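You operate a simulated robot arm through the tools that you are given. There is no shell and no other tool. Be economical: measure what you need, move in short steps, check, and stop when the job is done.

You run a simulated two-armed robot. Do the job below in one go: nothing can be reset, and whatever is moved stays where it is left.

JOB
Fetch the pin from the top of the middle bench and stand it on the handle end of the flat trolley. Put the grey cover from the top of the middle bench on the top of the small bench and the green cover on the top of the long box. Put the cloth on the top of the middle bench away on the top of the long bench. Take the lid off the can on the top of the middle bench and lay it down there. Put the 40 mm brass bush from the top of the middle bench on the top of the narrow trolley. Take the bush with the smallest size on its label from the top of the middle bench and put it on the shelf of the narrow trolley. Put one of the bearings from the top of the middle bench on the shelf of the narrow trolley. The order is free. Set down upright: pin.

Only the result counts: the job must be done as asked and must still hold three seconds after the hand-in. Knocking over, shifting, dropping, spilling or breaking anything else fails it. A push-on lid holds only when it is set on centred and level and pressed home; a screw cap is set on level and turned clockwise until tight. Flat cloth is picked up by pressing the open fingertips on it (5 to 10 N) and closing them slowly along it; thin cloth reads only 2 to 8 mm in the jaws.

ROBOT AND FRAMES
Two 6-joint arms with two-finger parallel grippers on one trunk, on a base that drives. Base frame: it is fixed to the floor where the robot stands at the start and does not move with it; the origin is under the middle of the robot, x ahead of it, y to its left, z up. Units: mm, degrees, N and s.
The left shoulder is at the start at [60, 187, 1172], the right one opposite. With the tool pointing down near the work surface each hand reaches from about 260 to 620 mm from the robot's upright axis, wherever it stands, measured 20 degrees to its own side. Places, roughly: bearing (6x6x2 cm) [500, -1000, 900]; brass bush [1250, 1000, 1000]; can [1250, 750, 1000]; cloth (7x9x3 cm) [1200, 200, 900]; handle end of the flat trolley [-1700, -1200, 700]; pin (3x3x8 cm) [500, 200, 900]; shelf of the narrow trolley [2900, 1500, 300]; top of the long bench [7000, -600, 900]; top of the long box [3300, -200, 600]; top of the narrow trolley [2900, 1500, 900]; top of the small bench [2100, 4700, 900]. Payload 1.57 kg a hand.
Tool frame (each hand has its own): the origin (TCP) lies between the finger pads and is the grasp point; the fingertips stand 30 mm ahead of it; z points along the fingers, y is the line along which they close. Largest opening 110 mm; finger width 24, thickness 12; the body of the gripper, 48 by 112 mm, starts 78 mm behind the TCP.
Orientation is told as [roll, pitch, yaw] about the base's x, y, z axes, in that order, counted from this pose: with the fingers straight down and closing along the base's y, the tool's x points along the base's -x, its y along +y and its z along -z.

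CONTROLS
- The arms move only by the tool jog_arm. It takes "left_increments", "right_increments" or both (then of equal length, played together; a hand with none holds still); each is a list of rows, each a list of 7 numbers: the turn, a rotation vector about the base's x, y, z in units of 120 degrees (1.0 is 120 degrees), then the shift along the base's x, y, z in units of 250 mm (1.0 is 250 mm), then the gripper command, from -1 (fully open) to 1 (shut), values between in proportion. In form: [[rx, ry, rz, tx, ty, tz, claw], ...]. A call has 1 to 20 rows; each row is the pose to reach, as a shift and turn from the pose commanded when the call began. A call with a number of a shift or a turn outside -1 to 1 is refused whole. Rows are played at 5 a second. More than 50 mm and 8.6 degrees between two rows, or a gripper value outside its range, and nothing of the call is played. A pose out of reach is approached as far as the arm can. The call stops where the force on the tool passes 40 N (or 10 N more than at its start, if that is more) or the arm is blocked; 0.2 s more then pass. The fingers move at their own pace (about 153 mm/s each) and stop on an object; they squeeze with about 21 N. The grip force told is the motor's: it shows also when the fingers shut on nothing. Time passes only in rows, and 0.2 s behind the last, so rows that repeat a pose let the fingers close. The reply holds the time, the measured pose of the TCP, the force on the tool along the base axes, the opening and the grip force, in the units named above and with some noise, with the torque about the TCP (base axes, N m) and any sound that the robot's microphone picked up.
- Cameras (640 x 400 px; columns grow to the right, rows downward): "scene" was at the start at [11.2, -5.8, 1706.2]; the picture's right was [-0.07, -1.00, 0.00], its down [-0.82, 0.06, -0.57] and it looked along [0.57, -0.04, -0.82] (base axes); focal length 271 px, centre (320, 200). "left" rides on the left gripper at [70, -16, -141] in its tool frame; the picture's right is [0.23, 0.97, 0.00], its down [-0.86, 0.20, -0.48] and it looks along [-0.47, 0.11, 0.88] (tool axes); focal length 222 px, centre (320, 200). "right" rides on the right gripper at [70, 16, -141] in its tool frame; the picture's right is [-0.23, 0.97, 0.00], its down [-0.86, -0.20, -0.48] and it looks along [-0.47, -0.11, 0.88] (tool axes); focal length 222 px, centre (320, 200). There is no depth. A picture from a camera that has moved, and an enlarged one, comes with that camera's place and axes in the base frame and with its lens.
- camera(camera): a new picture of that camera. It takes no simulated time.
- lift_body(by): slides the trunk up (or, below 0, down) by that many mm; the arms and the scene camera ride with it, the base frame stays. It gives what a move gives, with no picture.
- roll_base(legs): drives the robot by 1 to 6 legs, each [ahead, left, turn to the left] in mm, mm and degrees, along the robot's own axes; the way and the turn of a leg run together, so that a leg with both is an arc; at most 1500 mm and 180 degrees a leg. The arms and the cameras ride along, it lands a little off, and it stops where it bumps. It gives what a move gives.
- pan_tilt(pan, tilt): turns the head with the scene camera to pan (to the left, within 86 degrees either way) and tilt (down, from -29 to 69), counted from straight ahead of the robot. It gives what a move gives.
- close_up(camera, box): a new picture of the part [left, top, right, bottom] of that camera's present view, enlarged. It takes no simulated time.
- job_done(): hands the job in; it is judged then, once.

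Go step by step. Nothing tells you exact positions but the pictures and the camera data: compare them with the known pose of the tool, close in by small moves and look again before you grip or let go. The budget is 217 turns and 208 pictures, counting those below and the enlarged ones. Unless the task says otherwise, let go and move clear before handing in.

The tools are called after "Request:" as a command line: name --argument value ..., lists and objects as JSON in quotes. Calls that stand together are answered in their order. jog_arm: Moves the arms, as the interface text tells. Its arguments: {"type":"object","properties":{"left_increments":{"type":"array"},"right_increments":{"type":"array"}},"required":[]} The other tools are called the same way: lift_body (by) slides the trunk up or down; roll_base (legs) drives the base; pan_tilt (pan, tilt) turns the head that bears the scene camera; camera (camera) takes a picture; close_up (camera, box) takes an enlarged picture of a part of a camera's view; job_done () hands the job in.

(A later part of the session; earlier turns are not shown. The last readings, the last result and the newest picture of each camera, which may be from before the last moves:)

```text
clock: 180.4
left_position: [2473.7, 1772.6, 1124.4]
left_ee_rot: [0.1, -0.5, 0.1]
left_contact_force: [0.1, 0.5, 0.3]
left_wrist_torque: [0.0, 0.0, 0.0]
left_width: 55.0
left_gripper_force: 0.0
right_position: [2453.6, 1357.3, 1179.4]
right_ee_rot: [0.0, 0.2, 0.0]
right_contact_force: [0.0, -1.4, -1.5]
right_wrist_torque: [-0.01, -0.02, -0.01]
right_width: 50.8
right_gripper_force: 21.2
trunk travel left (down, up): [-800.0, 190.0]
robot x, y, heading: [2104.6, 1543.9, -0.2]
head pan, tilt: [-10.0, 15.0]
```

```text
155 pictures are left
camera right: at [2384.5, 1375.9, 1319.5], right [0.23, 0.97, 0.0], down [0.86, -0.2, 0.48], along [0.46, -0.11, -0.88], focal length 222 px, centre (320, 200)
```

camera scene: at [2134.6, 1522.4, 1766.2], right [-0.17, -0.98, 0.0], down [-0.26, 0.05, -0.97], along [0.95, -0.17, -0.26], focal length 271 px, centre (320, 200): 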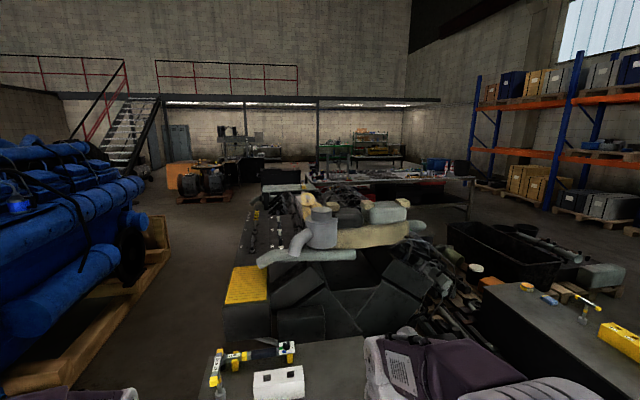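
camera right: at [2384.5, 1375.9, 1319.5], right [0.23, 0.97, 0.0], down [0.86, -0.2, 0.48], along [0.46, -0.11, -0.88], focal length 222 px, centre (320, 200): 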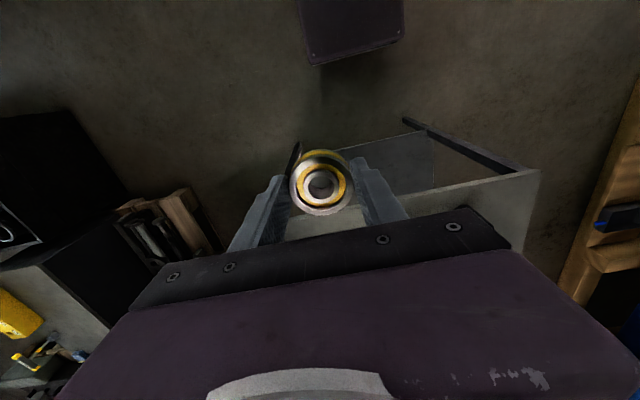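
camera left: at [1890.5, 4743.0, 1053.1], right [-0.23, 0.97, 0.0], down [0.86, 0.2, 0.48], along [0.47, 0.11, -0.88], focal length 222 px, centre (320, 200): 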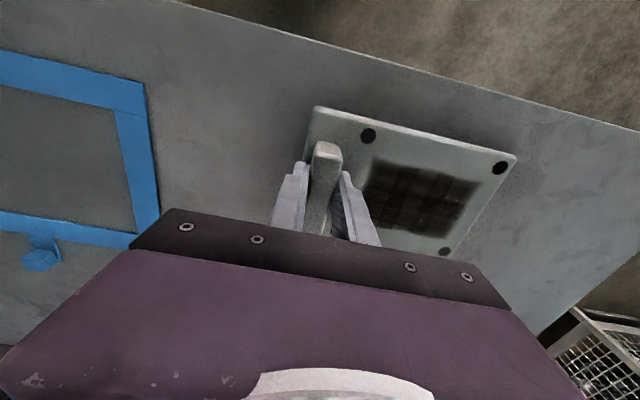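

Request:
lift_body --by -380

Request:
lift_body --by -340

Request:
pan_tilt --pan 0 --tilt 35

Request:
camera --camera "scene"

Request:
camera --camera "right"

```text
clock: 184.1
left_position: [2474.5, 1772.3, 743.7]
left_ee_rot: [0.1, -0.5, 0.1]
left_contact_force: [-0.3, 0.7, -0.2]
left_wrist_torque: [-0.01, -0.01, -0.02]
left_width: 55.1
left_gripper_force: 0.0
right_position: [2452.1, 1357.3, 799.2]
right_ee_rot: [0.0, 0.1, 0.0]
right_contact_force: [-0.2, 0.3, -2.1]
right_wrist_torque: [-0.02, 0.03, 0.02]
right_width: 50.4
right_gripper_force: 20.8
trunk travel left (down, up): [-420.0, 570.0]
robot x, y, heading: [2104.8, 1542.8, 0.3]
head pan, tilt: [-10.0, 15.0]
```

```text
clock: 187.4
left_position: [2474.2, 1773.7, 405.1]
left_ee_rot: [0.1, -0.4, 0.1]
left_contact_force: [0.9, 0.4, -0.3]
left_wrist_torque: [0.0, -0.04, 0.03]
left_width: 55.3
left_gripper_force: 0.0
right_position: [2453.6, 1358.4, 459.3]
right_ee_rot: [0.0, 0.2, 0.0]
right_contact_force: [0.5, 0.3, -1.9]
right_wrist_torque: [0.02, 0.03, 0.0]
right_width: 50.7
right_gripper_force: 21.2
trunk travel left (down, up): [-80.0, 910.0]
robot x, y, heading: [2105.2, 1539.6, 0.1]
head pan, tilt: [-10.0, 15.0]
```

```text
clock: 188.2
left_position: [2474.4, 1772.7, 404.3]
left_ee_rot: [0.1, -0.5, 0.1]
left_contact_force: [0.2, 0.4, 0.3]
left_wrist_torque: [0.01, 0.03, 0.0]
left_width: 55.2
left_gripper_force: 0.0
right_position: [2453.3, 1359.5, 459.3]
right_ee_rot: [0.0, 0.0, 0.0]
right_contact_force: [0.5, 0.0, -0.8]
right_wrist_torque: [-0.01, -0.03, 0.03]
right_width: 50.6
right_gripper_force: 21.0
trunk travel left (down, up): [-80.0, 910.0]
robot x, y, heading: [2102.9, 1541.1, 0.2]
head pan, tilt: [0.0, 35.0]
```

```text
154 pictures are left
camera scene: at [2130.5, 1539.8, 1014.4], right [0.0, -1.0, 0.0], down [-0.57, 0.0, -0.82], along [0.82, 0.0, -0.57], focal length 271 px, centre (320, 200)
```

scene: 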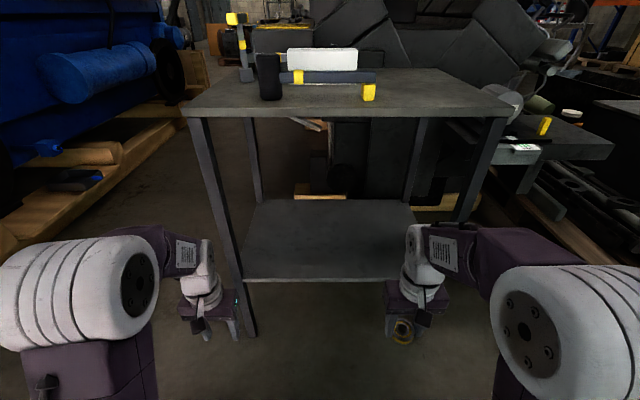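

```text
153 pictures are left
camera right: at [2384.4, 1376.7, 599.6], right [0.23, 0.97, 0.0], down [0.86, -0.2, 0.48], along [0.47, -0.11, -0.88], focal length 222 px, centre (320, 200)
```

right: 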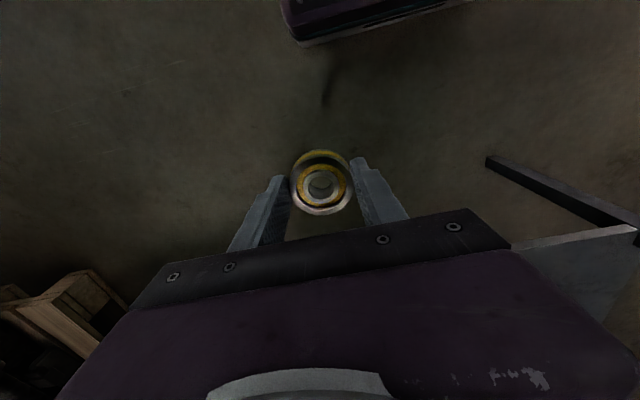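

Shelf is at about z 340, the top's underside about 830. I drive 120 mm nearer and reach in with the right hand.

Request:
roll_base --legs '[[120, 0, 0]]'

Request:
jog_arm --right_increments '[[0, 0, 0, 0.16, 0, 0, 1], [0, 0, 0, 0.32, 0, 0, 1], [0, 0, 0, 0.48, 0, 0, 1], [0, 0, 0, 0.64, 0, 0, 1], [0, 0, 0, 0.8, 0, 0, 1], [0, 0, 0, 0.86, 0, 0, 1], [0, 0, 0, 0.86, 0, 0, 1]]'

Request:
camera --camera "scene"

Request:
camera --camera "right"

```text
clock: 189.5
left_position: [2594.8, 1773.4, 404.9]
left_ee_rot: [0.1, -0.4, 0.0]
left_contact_force: [0.0, 1.3, 0.0]
left_wrist_torque: [0.01, 0.0, 0.02]
left_width: 54.9
left_gripper_force: 0.0
right_position: [2573.2, 1358.6, 458.6]
right_ee_rot: [0.0, 0.2, 0.0]
right_contact_force: [-0.5, 0.1, -2.0]
right_wrist_torque: [-0.03, 0.0, -0.02]
right_width: 50.5
right_gripper_force: 21.1
trunk travel left (down, up): [-80.0, 910.0]
robot x, y, heading: [2223.2, 1543.3, 0.1]
head pan, tilt: [0.0, 35.0]
```

```text
clock: 191.1
left_position: [2594.9, 1772.4, 405.0]
left_ee_rot: [0.1, -0.5, 0.0]
left_contact_force: [-0.5, -0.1, -0.6]
left_wrist_torque: [0.0, 0.0, 0.04]
left_width: 55.1
left_gripper_force: 0.1
right_position: [2788.3, 1358.0, 458.4]
right_ee_rot: [0.0, 0.2, -0.1]
right_contact_force: [-0.6, 0.5, -1.7]
right_wrist_torque: [0.0, -0.02, -0.01]
right_width: 50.6
right_gripper_force: 20.6
trunk travel left (down, up): [-80.0, 910.0]
robot x, y, heading: [2226.7, 1544.6, 0.1]
head pan, tilt: [0.0, 35.0]
```

```text
152 pictures are left
camera scene: at [2251.5, 1539.7, 1014.3], right [0.0, -1.0, 0.0], down [-0.57, 0.0, -0.82], along [0.82, 0.0, -0.57], focal length 271 px, centre (320, 200)
```

scene: 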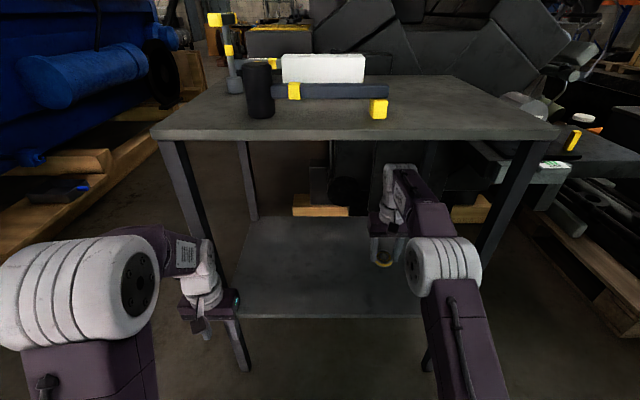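

```text
151 pictures are left
camera right: at [2720.0, 1376.6, 598.9], right [0.23, 0.97, 0.0], down [0.86, -0.2, 0.48], along [0.46, -0.11, -0.88], focal length 222 px, centre (320, 200)
```

right: 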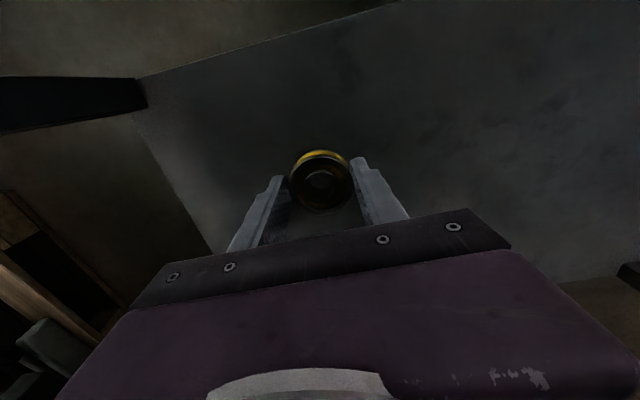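

The hand is inside with clearance. I lower until the bearing touches the shelf.

Request:
jog_arm --right_increments '[[0, 0, 0, 0, 0, -0.1, 1], [0, 0, 0, 0, 0, -0.2, 1], [0, 0, 0, 0, 0, -0.24, 1], [0, 0, 0, 0, 0, -0.24, 1]]'

Request:
jog_arm --right_increments '[[0, 0, 0, 0, 0, -0.015, 1], [0, 0, 0, 0, 0, -0.03, 1], [0, 0, 0, 0, 0, -0.03, 1]]'

Request:
jog_arm --right_increments '[[0, 0, 0, 0, 0, -0.012, 1], [0, 0, 0, 0, 0, -0.024, 1], [0, 0, 0, 0, 0, -0.024, 1]]'

Request:
jog_arm --right_increments '[[0, 0, 0, 0, 0, -0.012, 1], [0, 0, 0, 0, 0, -0.024, 1], [0, 0, 0, 0, 0, -0.024, 1]]'

```text
clock: 192.1
left_position: [2594.2, 1772.6, 405.0]
left_ee_rot: [0.1, -0.4, 0.0]
left_contact_force: [-0.3, -0.6, -0.5]
left_wrist_torque: [-0.02, 0.01, 0.0]
left_width: 55.2
left_gripper_force: 0.0
right_position: [2788.4, 1358.8, 399.8]
right_ee_rot: [0.0, 0.0, 0.0]
right_contact_force: [0.6, -0.1, -0.4]
right_wrist_torque: [0.0, 0.01, -0.01]
right_width: 50.5
right_gripper_force: 20.5
trunk travel left (down, up): [-80.0, 910.0]
robot x, y, heading: [2225.6, 1539.9, -0.0]
head pan, tilt: [0.0, 35.0]
```

```text
clock: 192.9
left_position: [2594.6, 1772.5, 404.8]
left_ee_rot: [0.1, -0.6, 0.0]
left_contact_force: [0.1, 0.4, 0.0]
left_wrist_torque: [0.0, 0.01, 0.01]
left_width: 55.1
left_gripper_force: 0.1
right_position: [2788.0, 1359.0, 389.7]
right_ee_rot: [0.0, 0.1, -0.1]
right_contact_force: [-0.6, -0.7, -1.2]
right_wrist_torque: [0.0, 0.0, 0.01]
right_width: 50.6
right_gripper_force: 20.6
trunk travel left (down, up): [-80.0, 910.0]
robot x, y, heading: [2225.4, 1544.4, 0.0]
head pan, tilt: [0.0, 35.0]
```

```text
clock: 193.7
left_position: [2595.2, 1772.0, 405.0]
left_ee_rot: [0.1, -0.5, 0.0]
left_contact_force: [-0.3, 0.0, -0.4]
left_wrist_torque: [0.05, -0.04, -0.03]
left_width: 55.1
left_gripper_force: 0.1
right_position: [2788.8, 1359.6, 385.6]
right_ee_rot: [-0.1, 0.1, 0.1]
right_contact_force: [0.0, -0.7, -2.3]
right_wrist_torque: [-0.01, -0.05, 0.01]
right_width: 50.4
right_gripper_force: 20.9
trunk travel left (down, up): [-80.0, 910.0]
robot x, y, heading: [2223.2, 1539.5, -0.2]
head pan, tilt: [0.0, 35.0]
```

```text
clock: 194.5
left_position: [2595.0, 1771.6, 404.6]
left_ee_rot: [0.0, -0.5, 0.1]
left_contact_force: [0.4, 0.5, -0.8]
left_wrist_torque: [0.01, 0.0, 0.01]
left_width: 54.9
left_gripper_force: 0.1
right_position: [2789.2, 1358.2, 379.5]
right_ee_rot: [0.0, 0.1, 0.0]
right_contact_force: [0.4, -0.1, -1.2]
right_wrist_torque: [-0.02, 0.03, 0.02]
right_width: 50.7
right_gripper_force: 20.3
trunk travel left (down, up): [-80.0, 910.0]
robot x, y, heading: [2224.9, 1541.4, 0.1]
head pan, tilt: [0.0, 35.0]
```

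Request:
jog_arm --right_increments '[[0, 0, 0, 0, 0, -0.015, 1], [0, 0, 0, 0, 0, -0.03, 1], [0, 0, 0, 0, 0, -0.03, 1]]'

Request:
jog_arm --right_increments '[[0, 0, 0, 0, 0, -0.012, 1], [0, 0, 0, 0, 0, -0.024, 1], [0, 0, 0, 0, 0, -0.024, 1]]'

Request:
camera --camera "right"

```text
clock: 195.3
left_position: [2594.4, 1773.0, 405.8]
left_ee_rot: [0.0, -0.6, 0.0]
left_contact_force: [-0.1, 0.0, 0.2]
left_wrist_torque: [-0.01, -0.01, 0.0]
left_width: 55.0
left_gripper_force: 0.1
right_position: [2789.0, 1358.8, 374.7]
right_ee_rot: [-0.1, -0.3, 0.1]
right_contact_force: [-0.4, -0.6, 18.7]
right_wrist_torque: [-0.03, -0.07, -0.04]
right_width: 50.6
right_gripper_force: 20.6
trunk travel left (down, up): [-80.0, 910.0]
robot x, y, heading: [2220.6, 1539.4, -0.2]
head pan, tilt: [0.0, 35.0]
```

```text
clock: 196.1
left_position: [2593.8, 1772.7, 405.6]
left_ee_rot: [0.0, -0.7, 0.0]
left_contact_force: [0.2, -0.6, -0.1]
left_wrist_torque: [0.03, 0.01, -0.01]
left_width: 54.7
left_gripper_force: 0.0
right_position: [2788.5, 1360.0, 370.5]
right_ee_rot: [0.0, -0.4, 0.0]
right_contact_force: [2.1, -3.9, 35.2]
right_wrist_torque: [0.64, 0.46, 0.03]
right_width: 50.6
right_gripper_force: 20.7
trunk travel left (down, up): [-80.0, 910.0]
robot x, y, heading: [2227.0, 1539.5, 0.1]
head pan, tilt: [0.0, 35.0]
```

```text
150 pictures are left
camera right: at [2719.1, 1377.3, 510.0], right [0.23, 0.97, 0.0], down [0.85, -0.2, 0.48], along [0.47, -0.11, -0.88], focal length 222 px, centre (320, 200)
```

right: 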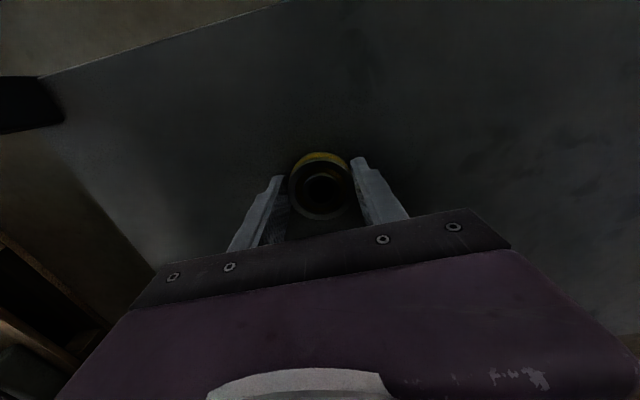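

The bearing is on the shelf. I open, rise a little, and draw the hand straight out.

Request:
jog_arm --right_increments '[[0, 0, 0, 0, 0, 0.02, 0], [0, 0, 0, 0, 0, 0.02, -0.5], [0, 0, 0, 0, 0, 0.02, -0.5], [0, 0, 0, 0, 0, 0.14, -0.5], [0, 0, 0, 0, 0, 0.3, -0.5], [0, 0, 0, -0.14, 0, 0.34, -0.5], [0, 0, 0, -0.32, 0, 0.34, -0.5], [0, 0, 0, -0.5, 0, 0.34, -0.5], [0, 0, 0, -0.68, 0, 0.34, -0.5], [0, 0, 0, -0.86, 0, 0.34, -0.5]]'

Request:
camera --camera "scene"

```text
clock: 198.3
left_position: [2595.3, 1772.7, 404.6]
left_ee_rot: [0.1, -0.4, 0.0]
left_contact_force: [-0.1, 0.7, -0.6]
left_wrist_torque: [0.0, 0.05, -0.02]
left_width: 54.8
left_gripper_force: 0.0
right_position: [2573.3, 1359.0, 450.0]
right_ee_rot: [0.0, 0.0, 0.0]
right_contact_force: [1.0, 0.1, -0.7]
right_wrist_torque: [-0.01, 0.0, 0.01]
right_width: 82.3
right_gripper_force: 0.0
trunk travel left (down, up): [-80.0, 910.0]
robot x, y, heading: [2222.4, 1539.7, -0.1]
head pan, tilt: [0.0, 35.0]
```

```text
149 pictures are left
camera scene: at [2251.2, 1539.8, 1014.3], right [0.0, -1.0, 0.0], down [-0.57, 0.0, -0.82], along [0.82, 0.0, -0.57], focal length 271 px, centre (320, 200)
```

scene: 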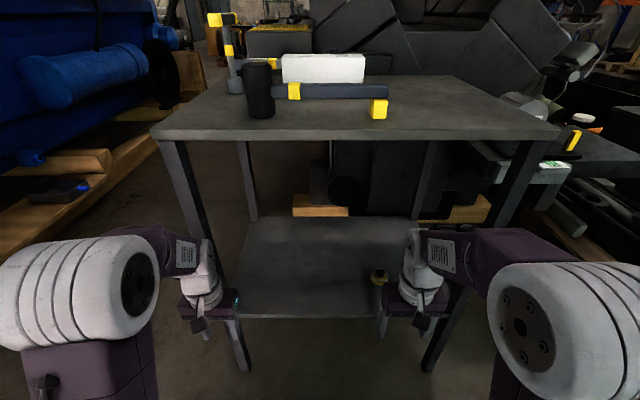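

Bearing delivered. I back off, raise the trunk and turn to face the bench from its far side.

Request:
roll_base --legs '[[-270, 0, 0]]'

Request:
lift_body --by 380

Request:
lift_body --by 340

Request:
roll_base --legs '[[0, 0, 180], [0, 640, 0]]'

Request:
pan_tilt --pan 0 --tilt 40

Request:
camera --camera "scene"

```text
clock: 200.2
left_position: [2327.3, 1771.4, 404.7]
left_ee_rot: [0.1, -0.6, 0.0]
left_contact_force: [-0.1, 0.9, -0.5]
left_wrist_torque: [0.02, -0.01, -0.01]
left_width: 55.1
left_gripper_force: 0.0
right_position: [2305.6, 1359.7, 450.2]
right_ee_rot: [0.0, 0.1, 0.0]
right_contact_force: [-0.1, -0.1, -0.1]
right_wrist_torque: [0.01, 0.0, -0.02]
right_width: 82.8
right_gripper_force: 0.1
trunk travel left (down, up): [-80.0, 910.0]
robot x, y, heading: [1959.3, 1543.0, -0.2]
head pan, tilt: [0.0, 35.0]
```

```text
clock: 203.8
left_position: [2328.1, 1773.3, 783.6]
left_ee_rot: [0.1, -0.4, 0.1]
left_contact_force: [0.5, -1.5, -0.8]
left_wrist_torque: [0.01, 0.01, 0.01]
left_width: 55.3
left_gripper_force: 0.0
right_position: [2304.7, 1359.0, 830.5]
right_ee_rot: [0.0, 0.1, -0.2]
right_contact_force: [-0.4, 0.8, 0.4]
right_wrist_torque: [0.01, 0.02, -0.02]
right_width: 82.6
right_gripper_force: 0.1
trunk travel left (down, up): [-460.0, 530.0]
robot x, y, heading: [1958.0, 1542.4, 0.1]
head pan, tilt: [0.0, 35.0]
```

```text
clock: 207.2
left_position: [2327.6, 1772.8, 1124.6]
left_ee_rot: [0.2, -0.5, -0.1]
left_contact_force: [-0.3, 1.5, 0.3]
left_wrist_torque: [-0.02, 0.01, 0.03]
left_width: 54.9
left_gripper_force: 0.0
right_position: [2304.8, 1359.2, 1169.6]
right_ee_rot: [0.0, 0.1, 0.0]
right_contact_force: [0.7, -0.1, -1.1]
right_wrist_torque: [-0.01, 0.02, 0.0]
right_width: 82.4
right_gripper_force: 0.0
trunk travel left (down, up): [-800.0, 190.0]
robot x, y, heading: [1954.4, 1541.3, -0.2]
head pan, tilt: [0.0, 35.0]
```

```text
clock: 218.0
left_position: [1543.4, 685.3, 1124.5]
left_ee_rot: [0.0, -0.5, 177.1]
left_contact_force: [0.4, 0.6, 0.1]
left_wrist_torque: [0.0, 0.01, 0.02]
left_width: 54.9
left_gripper_force: 0.0
right_position: [1586.4, 1096.6, 1170.5]
right_ee_rot: [0.0, 0.1, 177.1]
right_contact_force: [-0.6, 0.1, 0.5]
right_wrist_torque: [-0.02, -0.01, 0.02]
right_width: 82.6
right_gripper_force: 0.0
trunk travel left (down, up): [-800.0, 190.0]
robot x, y, heading: [1921.7, 897.4, 177.0]
head pan, tilt: [0.0, 35.0]
```

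```text
clock: 218.7
left_position: [1541.3, 684.3, 1124.2]
left_ee_rot: [0.1, -0.5, 177.1]
left_contact_force: [0.1, -0.6, 0.3]
left_wrist_torque: [0.0, 0.0, -0.03]
left_width: 55.1
left_gripper_force: 0.0
right_position: [1585.6, 1096.2, 1170.6]
right_ee_rot: [0.0, 0.2, 177.1]
right_contact_force: [0.3, 0.1, -0.3]
right_wrist_torque: [0.0, 0.02, 0.02]
right_width: 82.5
right_gripper_force: 0.1
trunk travel left (down, up): [-800.0, 190.0]
robot x, y, heading: [1921.4, 897.9, 177.1]
head pan, tilt: [0.0, 40.0]
```

```text
148 pictures are left
camera scene: at [1899.0, 897.9, 1726.8], right [0.05, 1.0, 0.0], down [0.64, -0.03, -0.77], along [-0.77, 0.04, -0.64], focal length 271 px, centre (320, 200)
```

scene: 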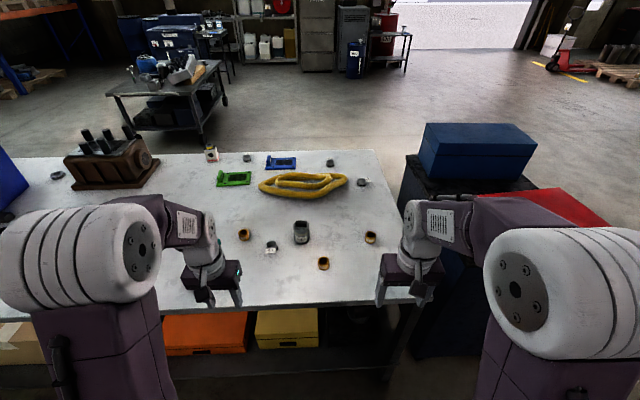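

Request:
close_up --camera "scene" --box '[225, 205, 385, 280]'

Request:
close_up --camera "scene" --box '[195, 140, 385, 210]'

```text
4.00 times, centred on (305, 242) of scene
camera zoom: at [1899.0, 897.9, 1726.8], right [0.05, 1.0, 0.0], down [0.64, -0.03, -0.77], along [-0.77, 0.04, -0.64], focal length 1082 px, centre (380, 30)
```

zoom: 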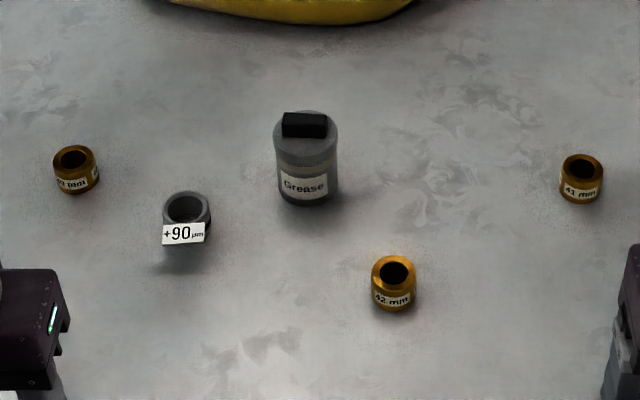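

```text
3.37 times, centred on (290, 175) of scene
camera zoom: at [1899.0, 897.9, 1726.8], right [0.05, 1.0, 0.0], down [0.64, -0.03, -0.77], along [-0.77, 0.04, -0.64], focal length 912 px, centre (421, 284)
```

zoom: 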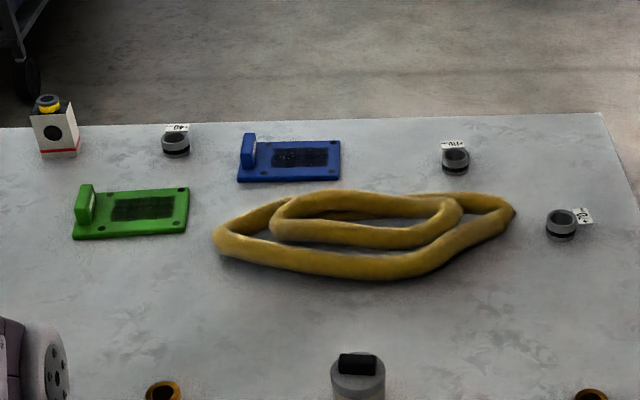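

Request:
close_up --camera "scene" --box '[232, 222, 260, 244]'

Request:
close_up --camera "scene" --box '[236, 172, 258, 188]'

Request:
close_up --camera "scene" --box '[312, 254, 336, 272]'

Request:
close_up --camera "scene" --box '[358, 228, 382, 246]'

```text
16.00 times, centred on (246, 233) of scene
camera zoom: at [1899.0, 897.9, 1726.8], right [0.05, 1.0, 0.0], down [0.64, -0.03, -0.77], along [-0.77, 0.04, -0.64], focal length 4330 px, centre (1504, -328)
```

zoom: 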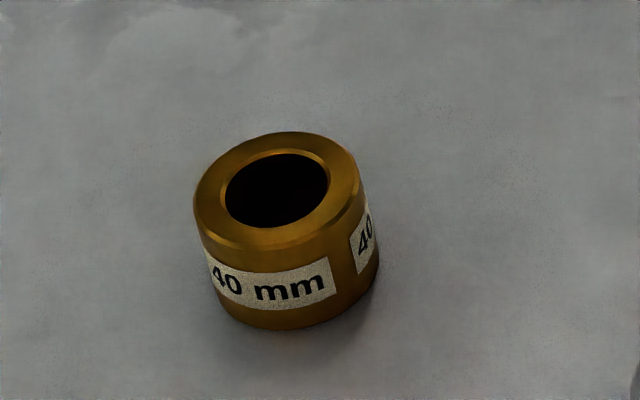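

```text
16.00 times, centred on (247, 180) of scene
camera zoom: at [1899.0, 897.9, 1726.8], right [0.05, 1.0, 0.0], down [0.64, -0.03, -0.77], along [-0.77, 0.04, -0.64], focal length 4330 px, centre (1488, 520)
```

zoom: 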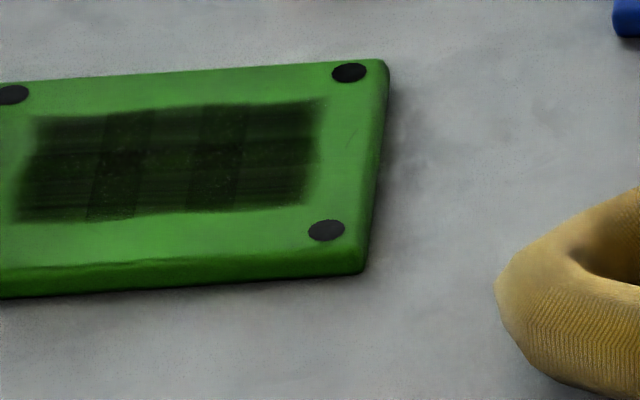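

```text
16.00 times, centred on (324, 263) of scene
camera zoom: at [1899.0, 897.9, 1726.8], right [0.05, 1.0, 0.0], down [0.64, -0.03, -0.77], along [-0.77, 0.04, -0.64], focal length 4330 px, centre (256, -808)
```

zoom: 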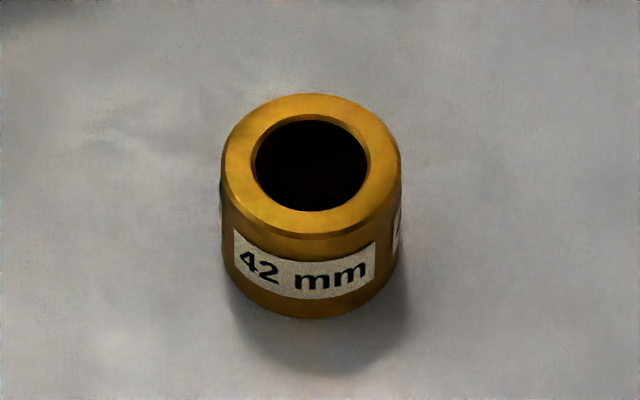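

```text
16.00 times, centred on (370, 237) of scene
camera zoom: at [1899.0, 897.9, 1726.8], right [0.05, 1.0, 0.0], down [0.64, -0.03, -0.77], along [-0.77, 0.04, -0.64], focal length 4330 px, centre (-480, -392)
```

zoom: 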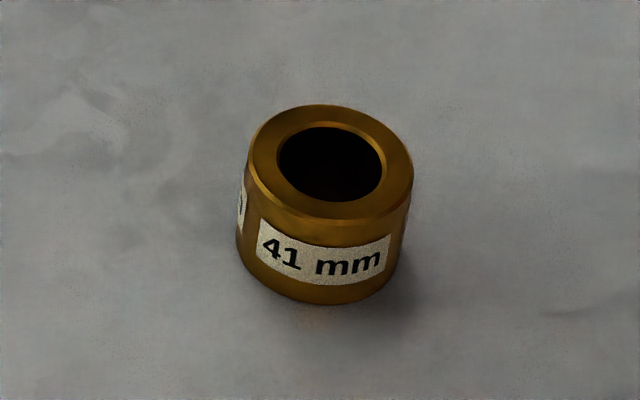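

The 40 mm brass bush is at about (1113, 627); the smallest label is the steel "+40 µm" bush on the near side. Now I drive to the far edge to deal with the can lid and the brass bush.

Request:
roll_base --legs '[[0, 200, 2.9], [240, 0, 0]]'

Request:
camera --camera "right"

Request:
camera --camera "scene"

```text
clock: 221.7
left_position: [1310.0, 465.7, 1124.4]
left_ee_rot: [-0.1, -0.5, 179.7]
left_contact_force: [-0.7, 0.6, -0.3]
left_wrist_torque: [0.0, 0.04, -0.01]
left_width: 55.0
left_gripper_force: 0.0
right_position: [1332.3, 877.6, 1172.4]
right_ee_rot: [0.0, 0.1, 179.8]
right_contact_force: [-0.1, -0.2, -0.1]
right_wrist_torque: [0.02, -0.02, 0.03]
right_width: 82.6
right_gripper_force: 0.1
trunk travel left (down, up): [-800.0, 190.0]
robot x, y, heading: [1678.8, 695.0, 179.6]
head pan, tilt: [0.0, 40.0]
```

```text
141 pictures are left
camera right: at [1403.9, 863.3, 1311.9], right [-0.23, -0.97, 0.0], down [-0.85, 0.2, 0.48], along [-0.47, 0.11, -0.88], focal length 222 px, centre (320, 200)
```

right: 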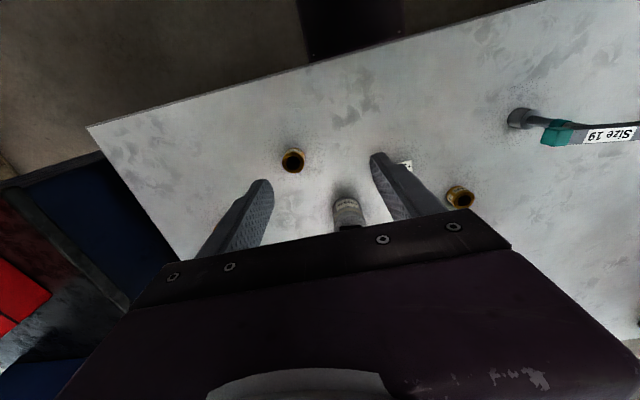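

```text
140 pictures are left
camera scene: at [1656.8, 694.7, 1726.8], right [0.0, 1.0, 0.0], down [0.64, 0.0, -0.77], along [-0.77, 0.0, -0.64], focal length 271 px, centre (320, 200)
```

scene: 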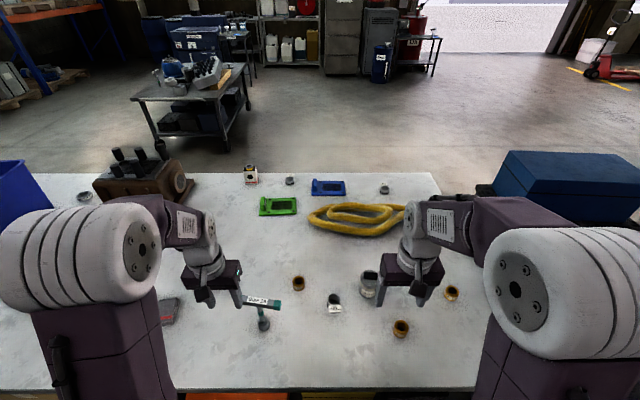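

Request:
jog_arm --right_increments '[[0, 0, 0, -0.16, -0.02, 0, -0.5], [0, 0, 0, -0.32, -0.04, 0, -0.5], [0, 0, 0, -0.48, -0.06, 0, -0.5], [0, 0, 0, -0.64, -0.07, 0, -0.5], [0, 0, 0, -0.72, -0.07, 0, -0.5], [0, 0, 0, -0.72, -0.07, 0, -0.5]]'

Request:
camera --camera "right"

Request:
close_up --camera "scene" --box '[320, 250, 440, 330]'

```text
clock: 223.1
left_position: [1308.4, 465.6, 1124.1]
left_ee_rot: [0.2, -0.4, 179.9]
left_contact_force: [-0.8, -0.6, -1.1]
left_wrist_torque: [-0.02, 0.01, 0.01]
left_width: 54.9
left_gripper_force: 0.0
right_position: [1151.4, 861.9, 1171.5]
right_ee_rot: [0.1, 0.1, 179.8]
right_contact_force: [0.1, 0.7, -0.3]
right_wrist_torque: [-0.01, 0.0, -0.02]
right_width: 82.9
right_gripper_force: 0.2
trunk travel left (down, up): [-800.0, 190.0]
robot x, y, heading: [1680.8, 693.0, 179.6]
head pan, tilt: [0.0, 40.0]
```

```text
139 pictures are left
camera right: at [1222.0, 847.0, 1310.8], right [-0.23, -0.97, 0.0], down [-0.85, 0.2, 0.48], along [-0.46, 0.11, -0.88], focal length 222 px, centre (320, 200)
```

right: 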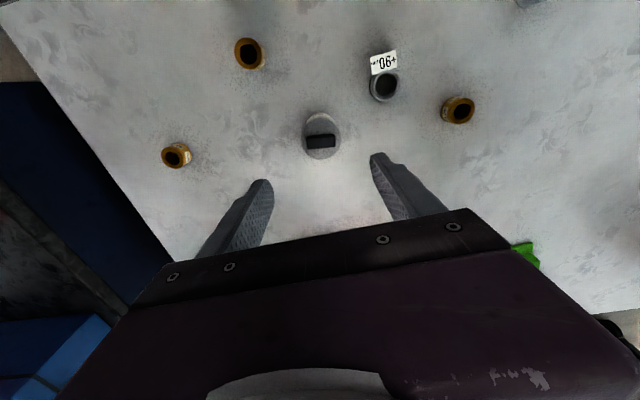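

```text
5.00 times, centred on (380, 290) of scene
camera zoom: at [1655.0, 695.2, 1726.8], right [0.0, 1.0, 0.0], down [0.64, 0.0, -0.77], along [-0.77, 0.0, -0.64], focal length 1353 px, centre (20, -250)
```

zoom: 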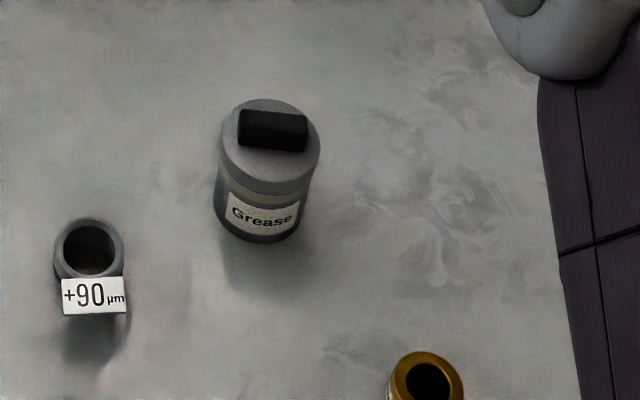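

Bar handle of the lid at about (1148, 861, 990), running along y. I lower the right hand over it to grip its ends.

Request:
jog_arm --right_increments '[[0, 0, 0, -0.012, 0, -0.16, -0.3], [0, 0, 0, -0.012, 0, -0.32, -0.3], [0, 0, 0, -0.012, 0, -0.46, -0.3], [0, 0, 0, -0.012, 0, -0.5, -0.3], [0, 0, 0, -0.012, 0, -0.5, -0.3]]'

Request:
camera --camera "right"

```text
clock: 224.3
left_position: [1308.9, 465.8, 1124.9]
left_ee_rot: [0.1, -0.5, 179.8]
left_contact_force: [0.2, -0.1, -0.7]
left_wrist_torque: [-0.01, 0.0, 0.0]
left_width: 55.2
left_gripper_force: 0.1
right_position: [1148.8, 860.2, 1045.1]
right_ee_rot: [0.1, -0.1, 179.8]
right_contact_force: [-1.1, 0.7, 0.2]
right_wrist_torque: [0.0, 0.02, 0.0]
right_width: 71.8
right_gripper_force: 0.0
trunk travel left (down, up): [-800.0, 190.0]
robot x, y, heading: [1678.8, 696.7, 179.5]
head pan, tilt: [0.0, 40.0]
```

```text
137 pictures are left
camera right: at [1219.3, 845.6, 1186.1], right [-0.23, -0.97, 0.0], down [-0.85, 0.2, 0.48], along [-0.46, 0.11, -0.88], focal length 222 px, centre (320, 200)
```

right: 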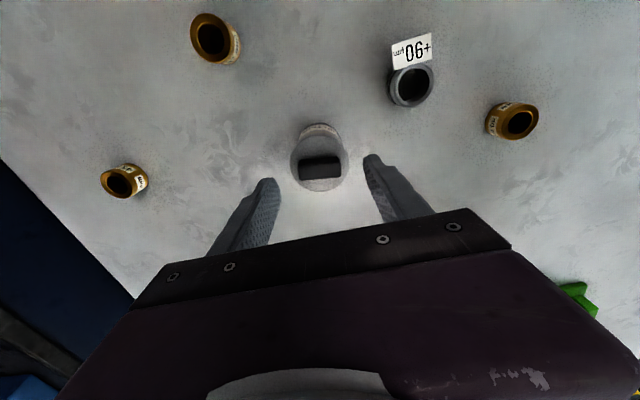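

Request:
jog_arm --right_increments '[[0, 0, 0, 0.006, 0.008, -0.02, 0.08], [0, 0, 0, 0.006, 0.008, -0.06, 0.08], [0, 0, 0, 0.006, 0.008, -0.1, 0.08], [0, 0, 0, 0.006, 0.008, -0.1, 0.08]]'

Request:
camera --camera "right"

```text
clock: 225.3
left_position: [1307.9, 466.3, 1123.7]
left_ee_rot: [0.1, -0.3, 179.8]
left_contact_force: [0.2, 0.7, -0.1]
left_wrist_torque: [0.01, 0.0, 0.03]
left_width: 54.9
left_gripper_force: 0.0
right_position: [1150.9, 863.1, 1020.6]
right_ee_rot: [-0.1, -0.1, 179.7]
right_contact_force: [0.5, 0.8, -0.5]
right_wrist_torque: [-0.02, 0.02, -0.02]
right_width: 50.9
right_gripper_force: 0.0
trunk travel left (down, up): [-800.0, 190.0]
robot x, y, heading: [1680.4, 696.8, 179.7]
head pan, tilt: [0.0, 40.0]
```

```text
136 pictures are left
camera right: at [1220.9, 847.7, 1161.2], right [-0.23, -0.97, 0.0], down [-0.85, 0.2, 0.48], along [-0.46, 0.11, -0.88], focal length 222 px, centre (320, 200)
```

right: 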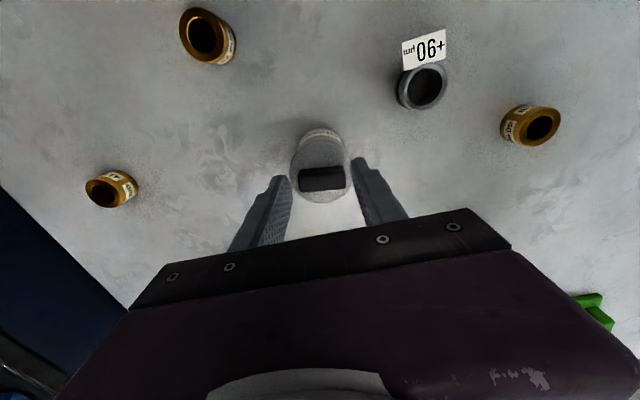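

Request:
jog_arm --right_increments '[[0, 0, 0, 0, 0, -0.01, 0.08], [0, 0, 0, 0, 0, -0.02, 0.08], [0, 0, 0, 0, 0, -0.02, 0.08]]'

Request:
jog_arm --right_increments '[[0, 0, 0, 0, 0, -0.01, 0.08], [0, 0, 0, 0, 0, -0.016, 0.08], [0, 0, 0, 0, 0, -0.016, 0.08]]'

```text
clock: 226.1
left_position: [1308.4, 465.0, 1124.7]
left_ee_rot: [0.1, -0.6, 179.7]
left_contact_force: [0.3, 0.1, 1.0]
left_wrist_torque: [-0.01, -0.01, -0.04]
left_width: 55.0
left_gripper_force: 0.0
right_position: [1150.1, 863.1, 1015.4]
right_ee_rot: [0.0, 0.1, 179.8]
right_contact_force: [0.8, -0.2, 0.5]
right_wrist_torque: [0.0, 0.0, 0.02]
right_width: 50.7
right_gripper_force: 0.0
trunk travel left (down, up): [-800.0, 190.0]
robot x, y, heading: [1680.1, 695.9, 179.6]
head pan, tilt: [0.0, 40.0]
```

```text
clock: 226.9
left_position: [1308.6, 466.5, 1123.2]
left_ee_rot: [0.1, -0.6, 179.9]
left_contact_force: [-0.9, 0.4, -0.3]
left_wrist_torque: [0.02, -0.04, 0.05]
left_width: 55.1
left_gripper_force: 0.1
right_position: [1149.7, 862.4, 1012.3]
right_ee_rot: [0.0, 0.1, 179.8]
right_contact_force: [0.3, 0.9, -0.1]
right_wrist_torque: [-0.04, -0.04, 0.03]
right_width: 50.5
right_gripper_force: 0.0
trunk travel left (down, up): [-800.0, 190.0]
robot x, y, heading: [1678.2, 696.6, 179.9]
head pan, tilt: [0.0, 40.0]
```

Tips are about at the bar's foot without touching the lid. I close on the bar.

Request:
jog_arm --right_increments '[[0, 0, 0, 0, 0, -0.01, 0.08], [0, 0, 0, 0, 0, -0.012, 0.08]]'

Request:
jog_arm --right_increments '[[0, 0, 0, 0, 0, 0, 0.2], [0, 0, 0, 0, 0, 0, 0.3], [0, 0, 0, 0, 0, 0, 0.5], [0, 0, 0, 0, 0, 0, 1], [0, 0, 0, 0, 0, 0, 1]]'

Request:
camera --camera "right"

```text
clock: 227.5
left_position: [1308.9, 465.7, 1124.2]
left_ee_rot: [0.1, -0.5, 179.8]
left_contact_force: [-0.9, -0.1, -0.4]
left_wrist_torque: [-0.01, 0.01, -0.05]
left_width: 55.1
left_gripper_force: 0.1
right_position: [1150.1, 863.0, 1009.7]
right_ee_rot: [0.1, 0.1, 179.8]
right_contact_force: [0.9, -0.1, -1.0]
right_wrist_torque: [0.0, -0.02, 0.02]
right_width: 50.9
right_gripper_force: 0.0
trunk travel left (down, up): [-800.0, 190.0]
robot x, y, heading: [1677.1, 696.2, 179.6]
head pan, tilt: [0.0, 40.0]
```

```text
clock: 228.7
left_position: [1308.4, 465.7, 1125.5]
left_ee_rot: [0.1, -0.5, 179.9]
left_contact_force: [0.2, -0.1, -0.8]
left_wrist_torque: [-0.02, -0.02, 0.02]
left_width: 55.1
left_gripper_force: 0.0
right_position: [1149.6, 862.5, 1008.9]
right_ee_rot: [0.0, 0.1, 179.8]
right_contact_force: [0.3, -0.1, -0.9]
right_wrist_torque: [0.0, 0.01, -0.02]
right_width: 0.1
right_gripper_force: 21.2
trunk travel left (down, up): [-800.0, 190.0]
robot x, y, heading: [1683.2, 696.6, 179.8]
head pan, tilt: [0.0, 40.0]
```

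```text
135 pictures are left
camera right: at [1220.6, 848.2, 1149.6], right [-0.23, -0.97, 0.0], down [-0.85, 0.2, 0.48], along [-0.46, 0.11, -0.88], focal length 222 px, centre (320, 200)
```

right: 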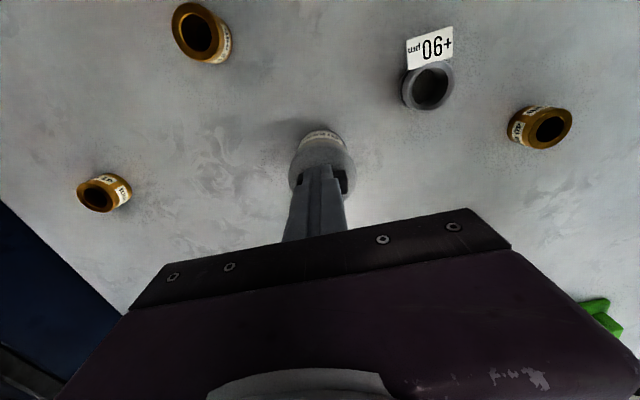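

The fingers shut above the bar, so it lies lower (and slightly farther, x ≈ 1142). I reopen, shift and go lower.

Request:
jog_arm --right_increments '[[0, 0, 0, 0, 0, 0.04, 0.08], [0, 0, 0, -0.02, 0.006, 0.04, 0.05], [0, 0, 0, -0.028, 0.006, 0.04, 0.05], [0, 0, 0, -0.028, 0.006, -0.03, 0.05], [0, 0, 0, -0.028, 0.006, -0.03, 0.05]]'

Request:
camera --camera "right"

```text
clock: 229.9
left_position: [1309.2, 466.7, 1123.6]
left_ee_rot: [0.1, -0.5, 179.8]
left_contact_force: [-0.7, -0.2, -1.0]
left_wrist_torque: [0.02, -0.01, 0.03]
left_width: 55.1
left_gripper_force: 0.0
right_position: [1144.1, 864.7, 999.8]
right_ee_rot: [0.0, 0.2, 179.8]
right_contact_force: [-0.2, 0.0, -0.2]
right_wrist_torque: [-0.01, 0.03, 0.0]
right_width: 52.5
right_gripper_force: 0.1
trunk travel left (down, up): [-800.0, 190.0]
robot x, y, heading: [1681.5, 695.3, 179.7]
head pan, tilt: [0.0, 40.0]
```

```text
134 pictures are left
camera right: at [1214.1, 849.7, 1141.9], right [-0.23, -0.97, 0.0], down [-0.85, 0.2, 0.48], along [-0.46, 0.11, -0.88], focal length 222 px, centre (320, 200)
```

right: 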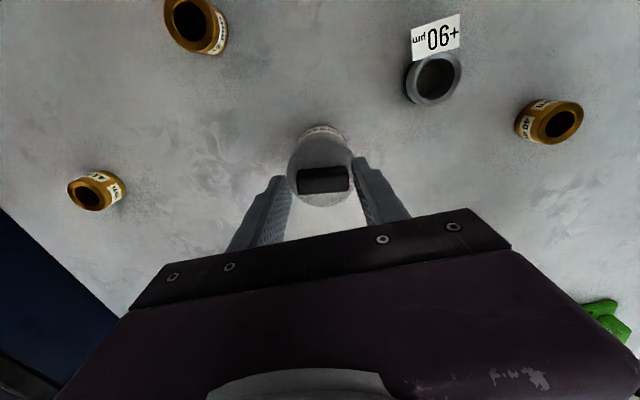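

Request:
jog_arm --right_increments '[[0, 0, 0, -0.006, 0, -0.012, 0.05], [0, 0, 0, -0.006, 0, -0.024, 0.05], [0, 0, 0, -0.006, 0, -0.024, 0.05]]'

Request:
jog_arm --right_increments '[[0, 0, 0, 0, 0, -0.012, 0.05], [0, 0, 0, 0, 0, -0.02, 0.05], [0, 0, 0, 0, 0, -0.02, 0.05]]'

Request:
camera --camera "right"

```text
clock: 230.7
left_position: [1307.1, 465.0, 1124.8]
left_ee_rot: [0.1, -0.5, 179.8]
left_contact_force: [-0.2, 0.4, 0.0]
left_wrist_torque: [0.03, -0.03, -0.03]
left_width: 55.2
left_gripper_force: 0.1
right_position: [1142.8, 864.1, 995.7]
right_ee_rot: [0.0, 0.0, 179.8]
right_contact_force: [0.9, -0.6, -1.0]
right_wrist_torque: [0.02, -0.01, -0.01]
right_width: 52.3
right_gripper_force: 0.1
trunk travel left (down, up): [-800.0, 190.0]
robot x, y, heading: [1677.1, 697.7, 179.7]
head pan, tilt: [0.0, 40.0]
```

```text
clock: 231.5
left_position: [1308.6, 465.8, 1125.2]
left_ee_rot: [0.0, -0.6, 179.8]
left_contact_force: [0.0, -0.9, 0.1]
left_wrist_torque: [0.0, -0.02, 0.03]
left_width: 55.1
left_gripper_force: 0.1
right_position: [1142.0, 864.4, 990.1]
right_ee_rot: [0.0, 0.1, 179.7]
right_contact_force: [-0.1, -0.1, 0.3]
right_wrist_torque: [-0.01, -0.01, 0.0]
right_width: 52.2
right_gripper_force: 0.0
trunk travel left (down, up): [-800.0, 190.0]
robot x, y, heading: [1680.5, 699.5, 179.6]
head pan, tilt: [0.0, 40.0]
```

```text
133 pictures are left
camera right: at [1212.3, 849.6, 1130.5], right [-0.23, -0.97, 0.0], down [-0.85, 0.2, 0.48], along [-0.46, 0.11, -0.88], focal length 222 px, centre (320, 200)
```

right: 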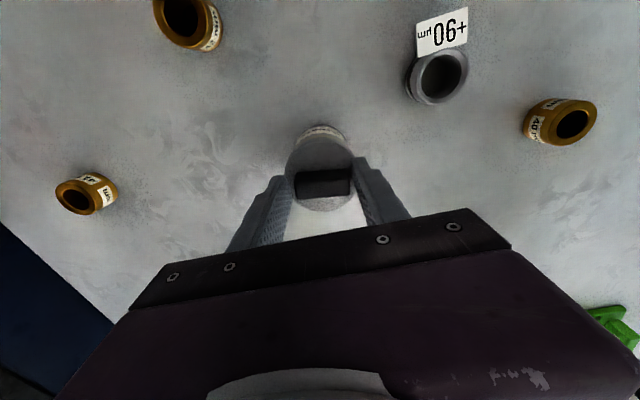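

Request:
jog_arm --right_increments '[[0, 0, 0, 0, 0, 0, 0.2], [0, 0, 0, 0, 0, 0, 0.3], [0, 0, 0, 0, 0, 0, 0.5], [0, 0, 0, 0, 0, 0, 1], [0, 0, 0, 0, 0, 0, 1]]'

Request:
camera --camera "right"

```text
clock: 232.7
left_position: [1308.7, 465.2, 1124.1]
left_ee_rot: [0.1, -0.5, 179.8]
left_contact_force: [0.2, 0.2, -0.3]
left_wrist_torque: [0.02, 0.0, 0.04]
left_width: 55.0
left_gripper_force: 0.0
right_position: [1141.6, 864.2, 990.1]
right_ee_rot: [0.0, 0.1, 179.8]
right_contact_force: [-0.5, 0.9, -0.1]
right_wrist_torque: [-0.01, 0.01, 0.02]
right_width: 44.4
right_gripper_force: 20.9
trunk travel left (down, up): [-800.0, 190.0]
robot x, y, heading: [1680.8, 693.2, 179.6]
head pan, tilt: [0.0, 40.0]
heard: snap
```

```text
132 pictures are left
camera right: at [1212.3, 849.6, 1130.6], right [-0.23, -0.97, 0.0], down [-0.85, 0.2, 0.48], along [-0.46, 0.11, -0.88], focal length 222 px, centre (320, 200)
```

right: 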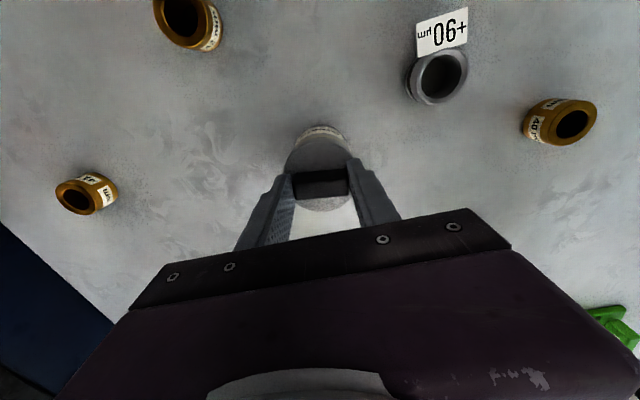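

The bar is gripped (44 mm) and a snap was heard – the lid may have come loose. I lift gently.

Request:
jog_arm --right_increments '[[0, 0, 0, 0, 0, 0.01, 1], [0, 0, 0, 0, 0, 0.02, 1], [0, 0, 0, 0, 0, 0.04, 1], [0, 0, 0, 0, 0, 0.06, 1], [0, 0, 0, 0, 0, 0.06, 1]]'

Request:
camera --camera "right"

Request:
close_up --camera "scene" --box '[320, 230, 440, 310]'

```text
clock: 233.9
left_position: [1308.6, 465.3, 1124.1]
left_ee_rot: [0.1, -0.5, 179.8]
left_contact_force: [-0.5, 0.5, -0.4]
left_wrist_torque: [0.04, 0.03, -0.01]
left_width: 55.0
left_gripper_force: 0.1
right_position: [1140.5, 865.7, 1005.3]
right_ee_rot: [0.0, 0.1, 179.9]
right_contact_force: [-0.3, 0.1, 0.2]
right_wrist_torque: [-0.01, 0.01, 0.0]
right_width: 44.0
right_gripper_force: 21.3
trunk travel left (down, up): [-800.0, 190.0]
robot x, y, heading: [1681.6, 694.0, 179.9]
head pan, tilt: [0.0, 40.0]
```

```text
131 pictures are left
camera right: at [1211.9, 850.1, 1146.0], right [-0.23, -0.97, 0.0], down [-0.85, 0.2, 0.48], along [-0.46, 0.11, -0.88], focal length 222 px, centre (320, 200)
```

right: 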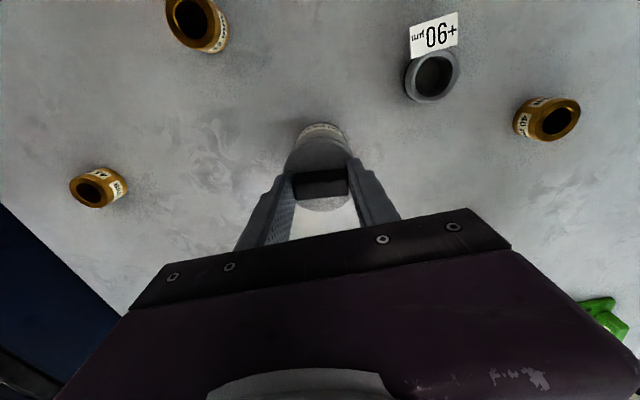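

```text
5.00 times, centred on (380, 270) of scene
camera zoom: at [1654.1, 695.2, 1726.7], right [0.0, 1.0, 0.0], down [0.64, 0.0, -0.77], along [-0.77, 0.0, -0.64], focal length 1353 px, centre (20, -150)
```

zoom: 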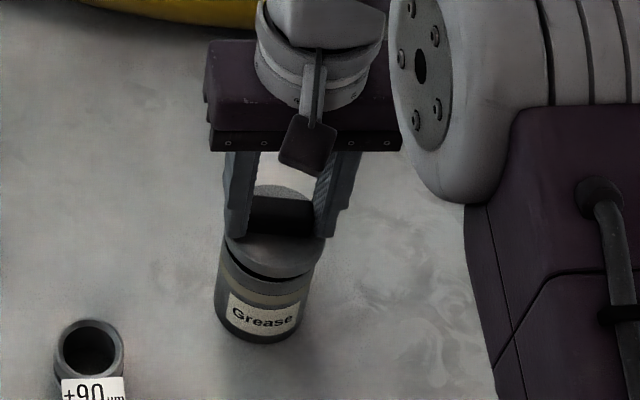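

The lid comes off, the can stays. I raise it and carry it to free bench space near (1310, 830).

Request:
jog_arm --right_increments '[[0, 0, 0, 0, 0, 0.16, 1], [0, 0, 0, 0, 0, 0.34, 1], [0, 0, 0, 0.1, -0.02, 0.46, 1], [0, 0, 0, 0.28, -0.06, 0.46, 1], [0, 0, 0, 0.46, -0.1, 0.46, 1], [0, 0, 0, 0.64, -0.14, 0.46, 1], [0, 0, 0, 0.68, -0.14, 0.3, 1], [0, 0, 0, 0.68, -0.14, 0.12, 1], [0, 0, 0, 0.68, -0.14, 0, 1], [0, 0, 0, 0.68, -0.14, 0, 1]]'

Request:
camera --camera "right"

Request:
camera --camera "scene"

```text
clock: 236.1
left_position: [1308.8, 466.5, 1124.6]
left_ee_rot: [0.1, -0.5, 179.8]
left_contact_force: [0.2, -0.2, -0.8]
left_wrist_torque: [0.02, -0.02, 0.02]
left_width: 54.8
left_gripper_force: 0.1
right_position: [1311.8, 830.7, 1004.3]
right_ee_rot: [-0.1, 0.0, 179.9]
right_contact_force: [0.1, -1.1, -0.9]
right_wrist_torque: [-0.04, 0.03, 0.02]
right_width: 44.0
right_gripper_force: 20.5
trunk travel left (down, up): [-800.0, 190.0]
robot x, y, heading: [1681.4, 698.5, 180.0]
head pan, tilt: [0.0, 40.0]
```

```text
129 pictures are left
camera right: at [1382.3, 815.2, 1144.9], right [-0.23, -0.97, 0.0], down [-0.85, 0.2, 0.48], along [-0.47, 0.11, -0.88], focal length 222 px, centre (320, 200)
```

right: 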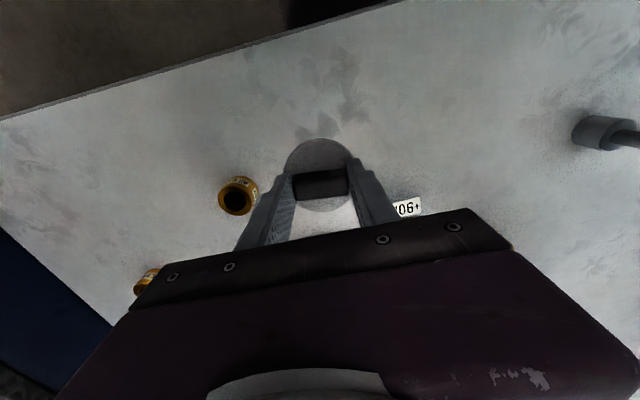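

```text
128 pictures are left
camera scene: at [1654.7, 695.2, 1726.8], right [0.0, 1.0, 0.0], down [0.64, 0.0, -0.77], along [-0.77, 0.0, -0.64], focal length 271 px, centre (320, 200)
```

scene: 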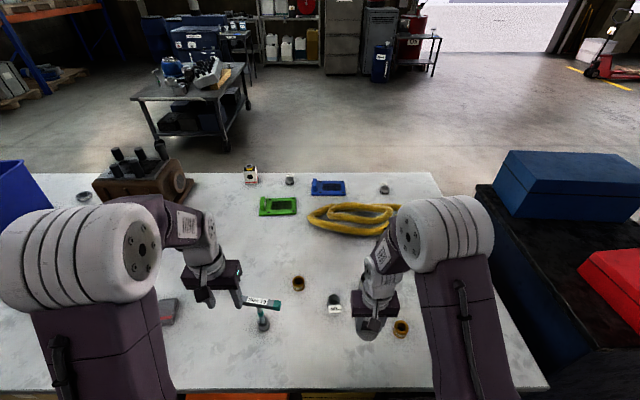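

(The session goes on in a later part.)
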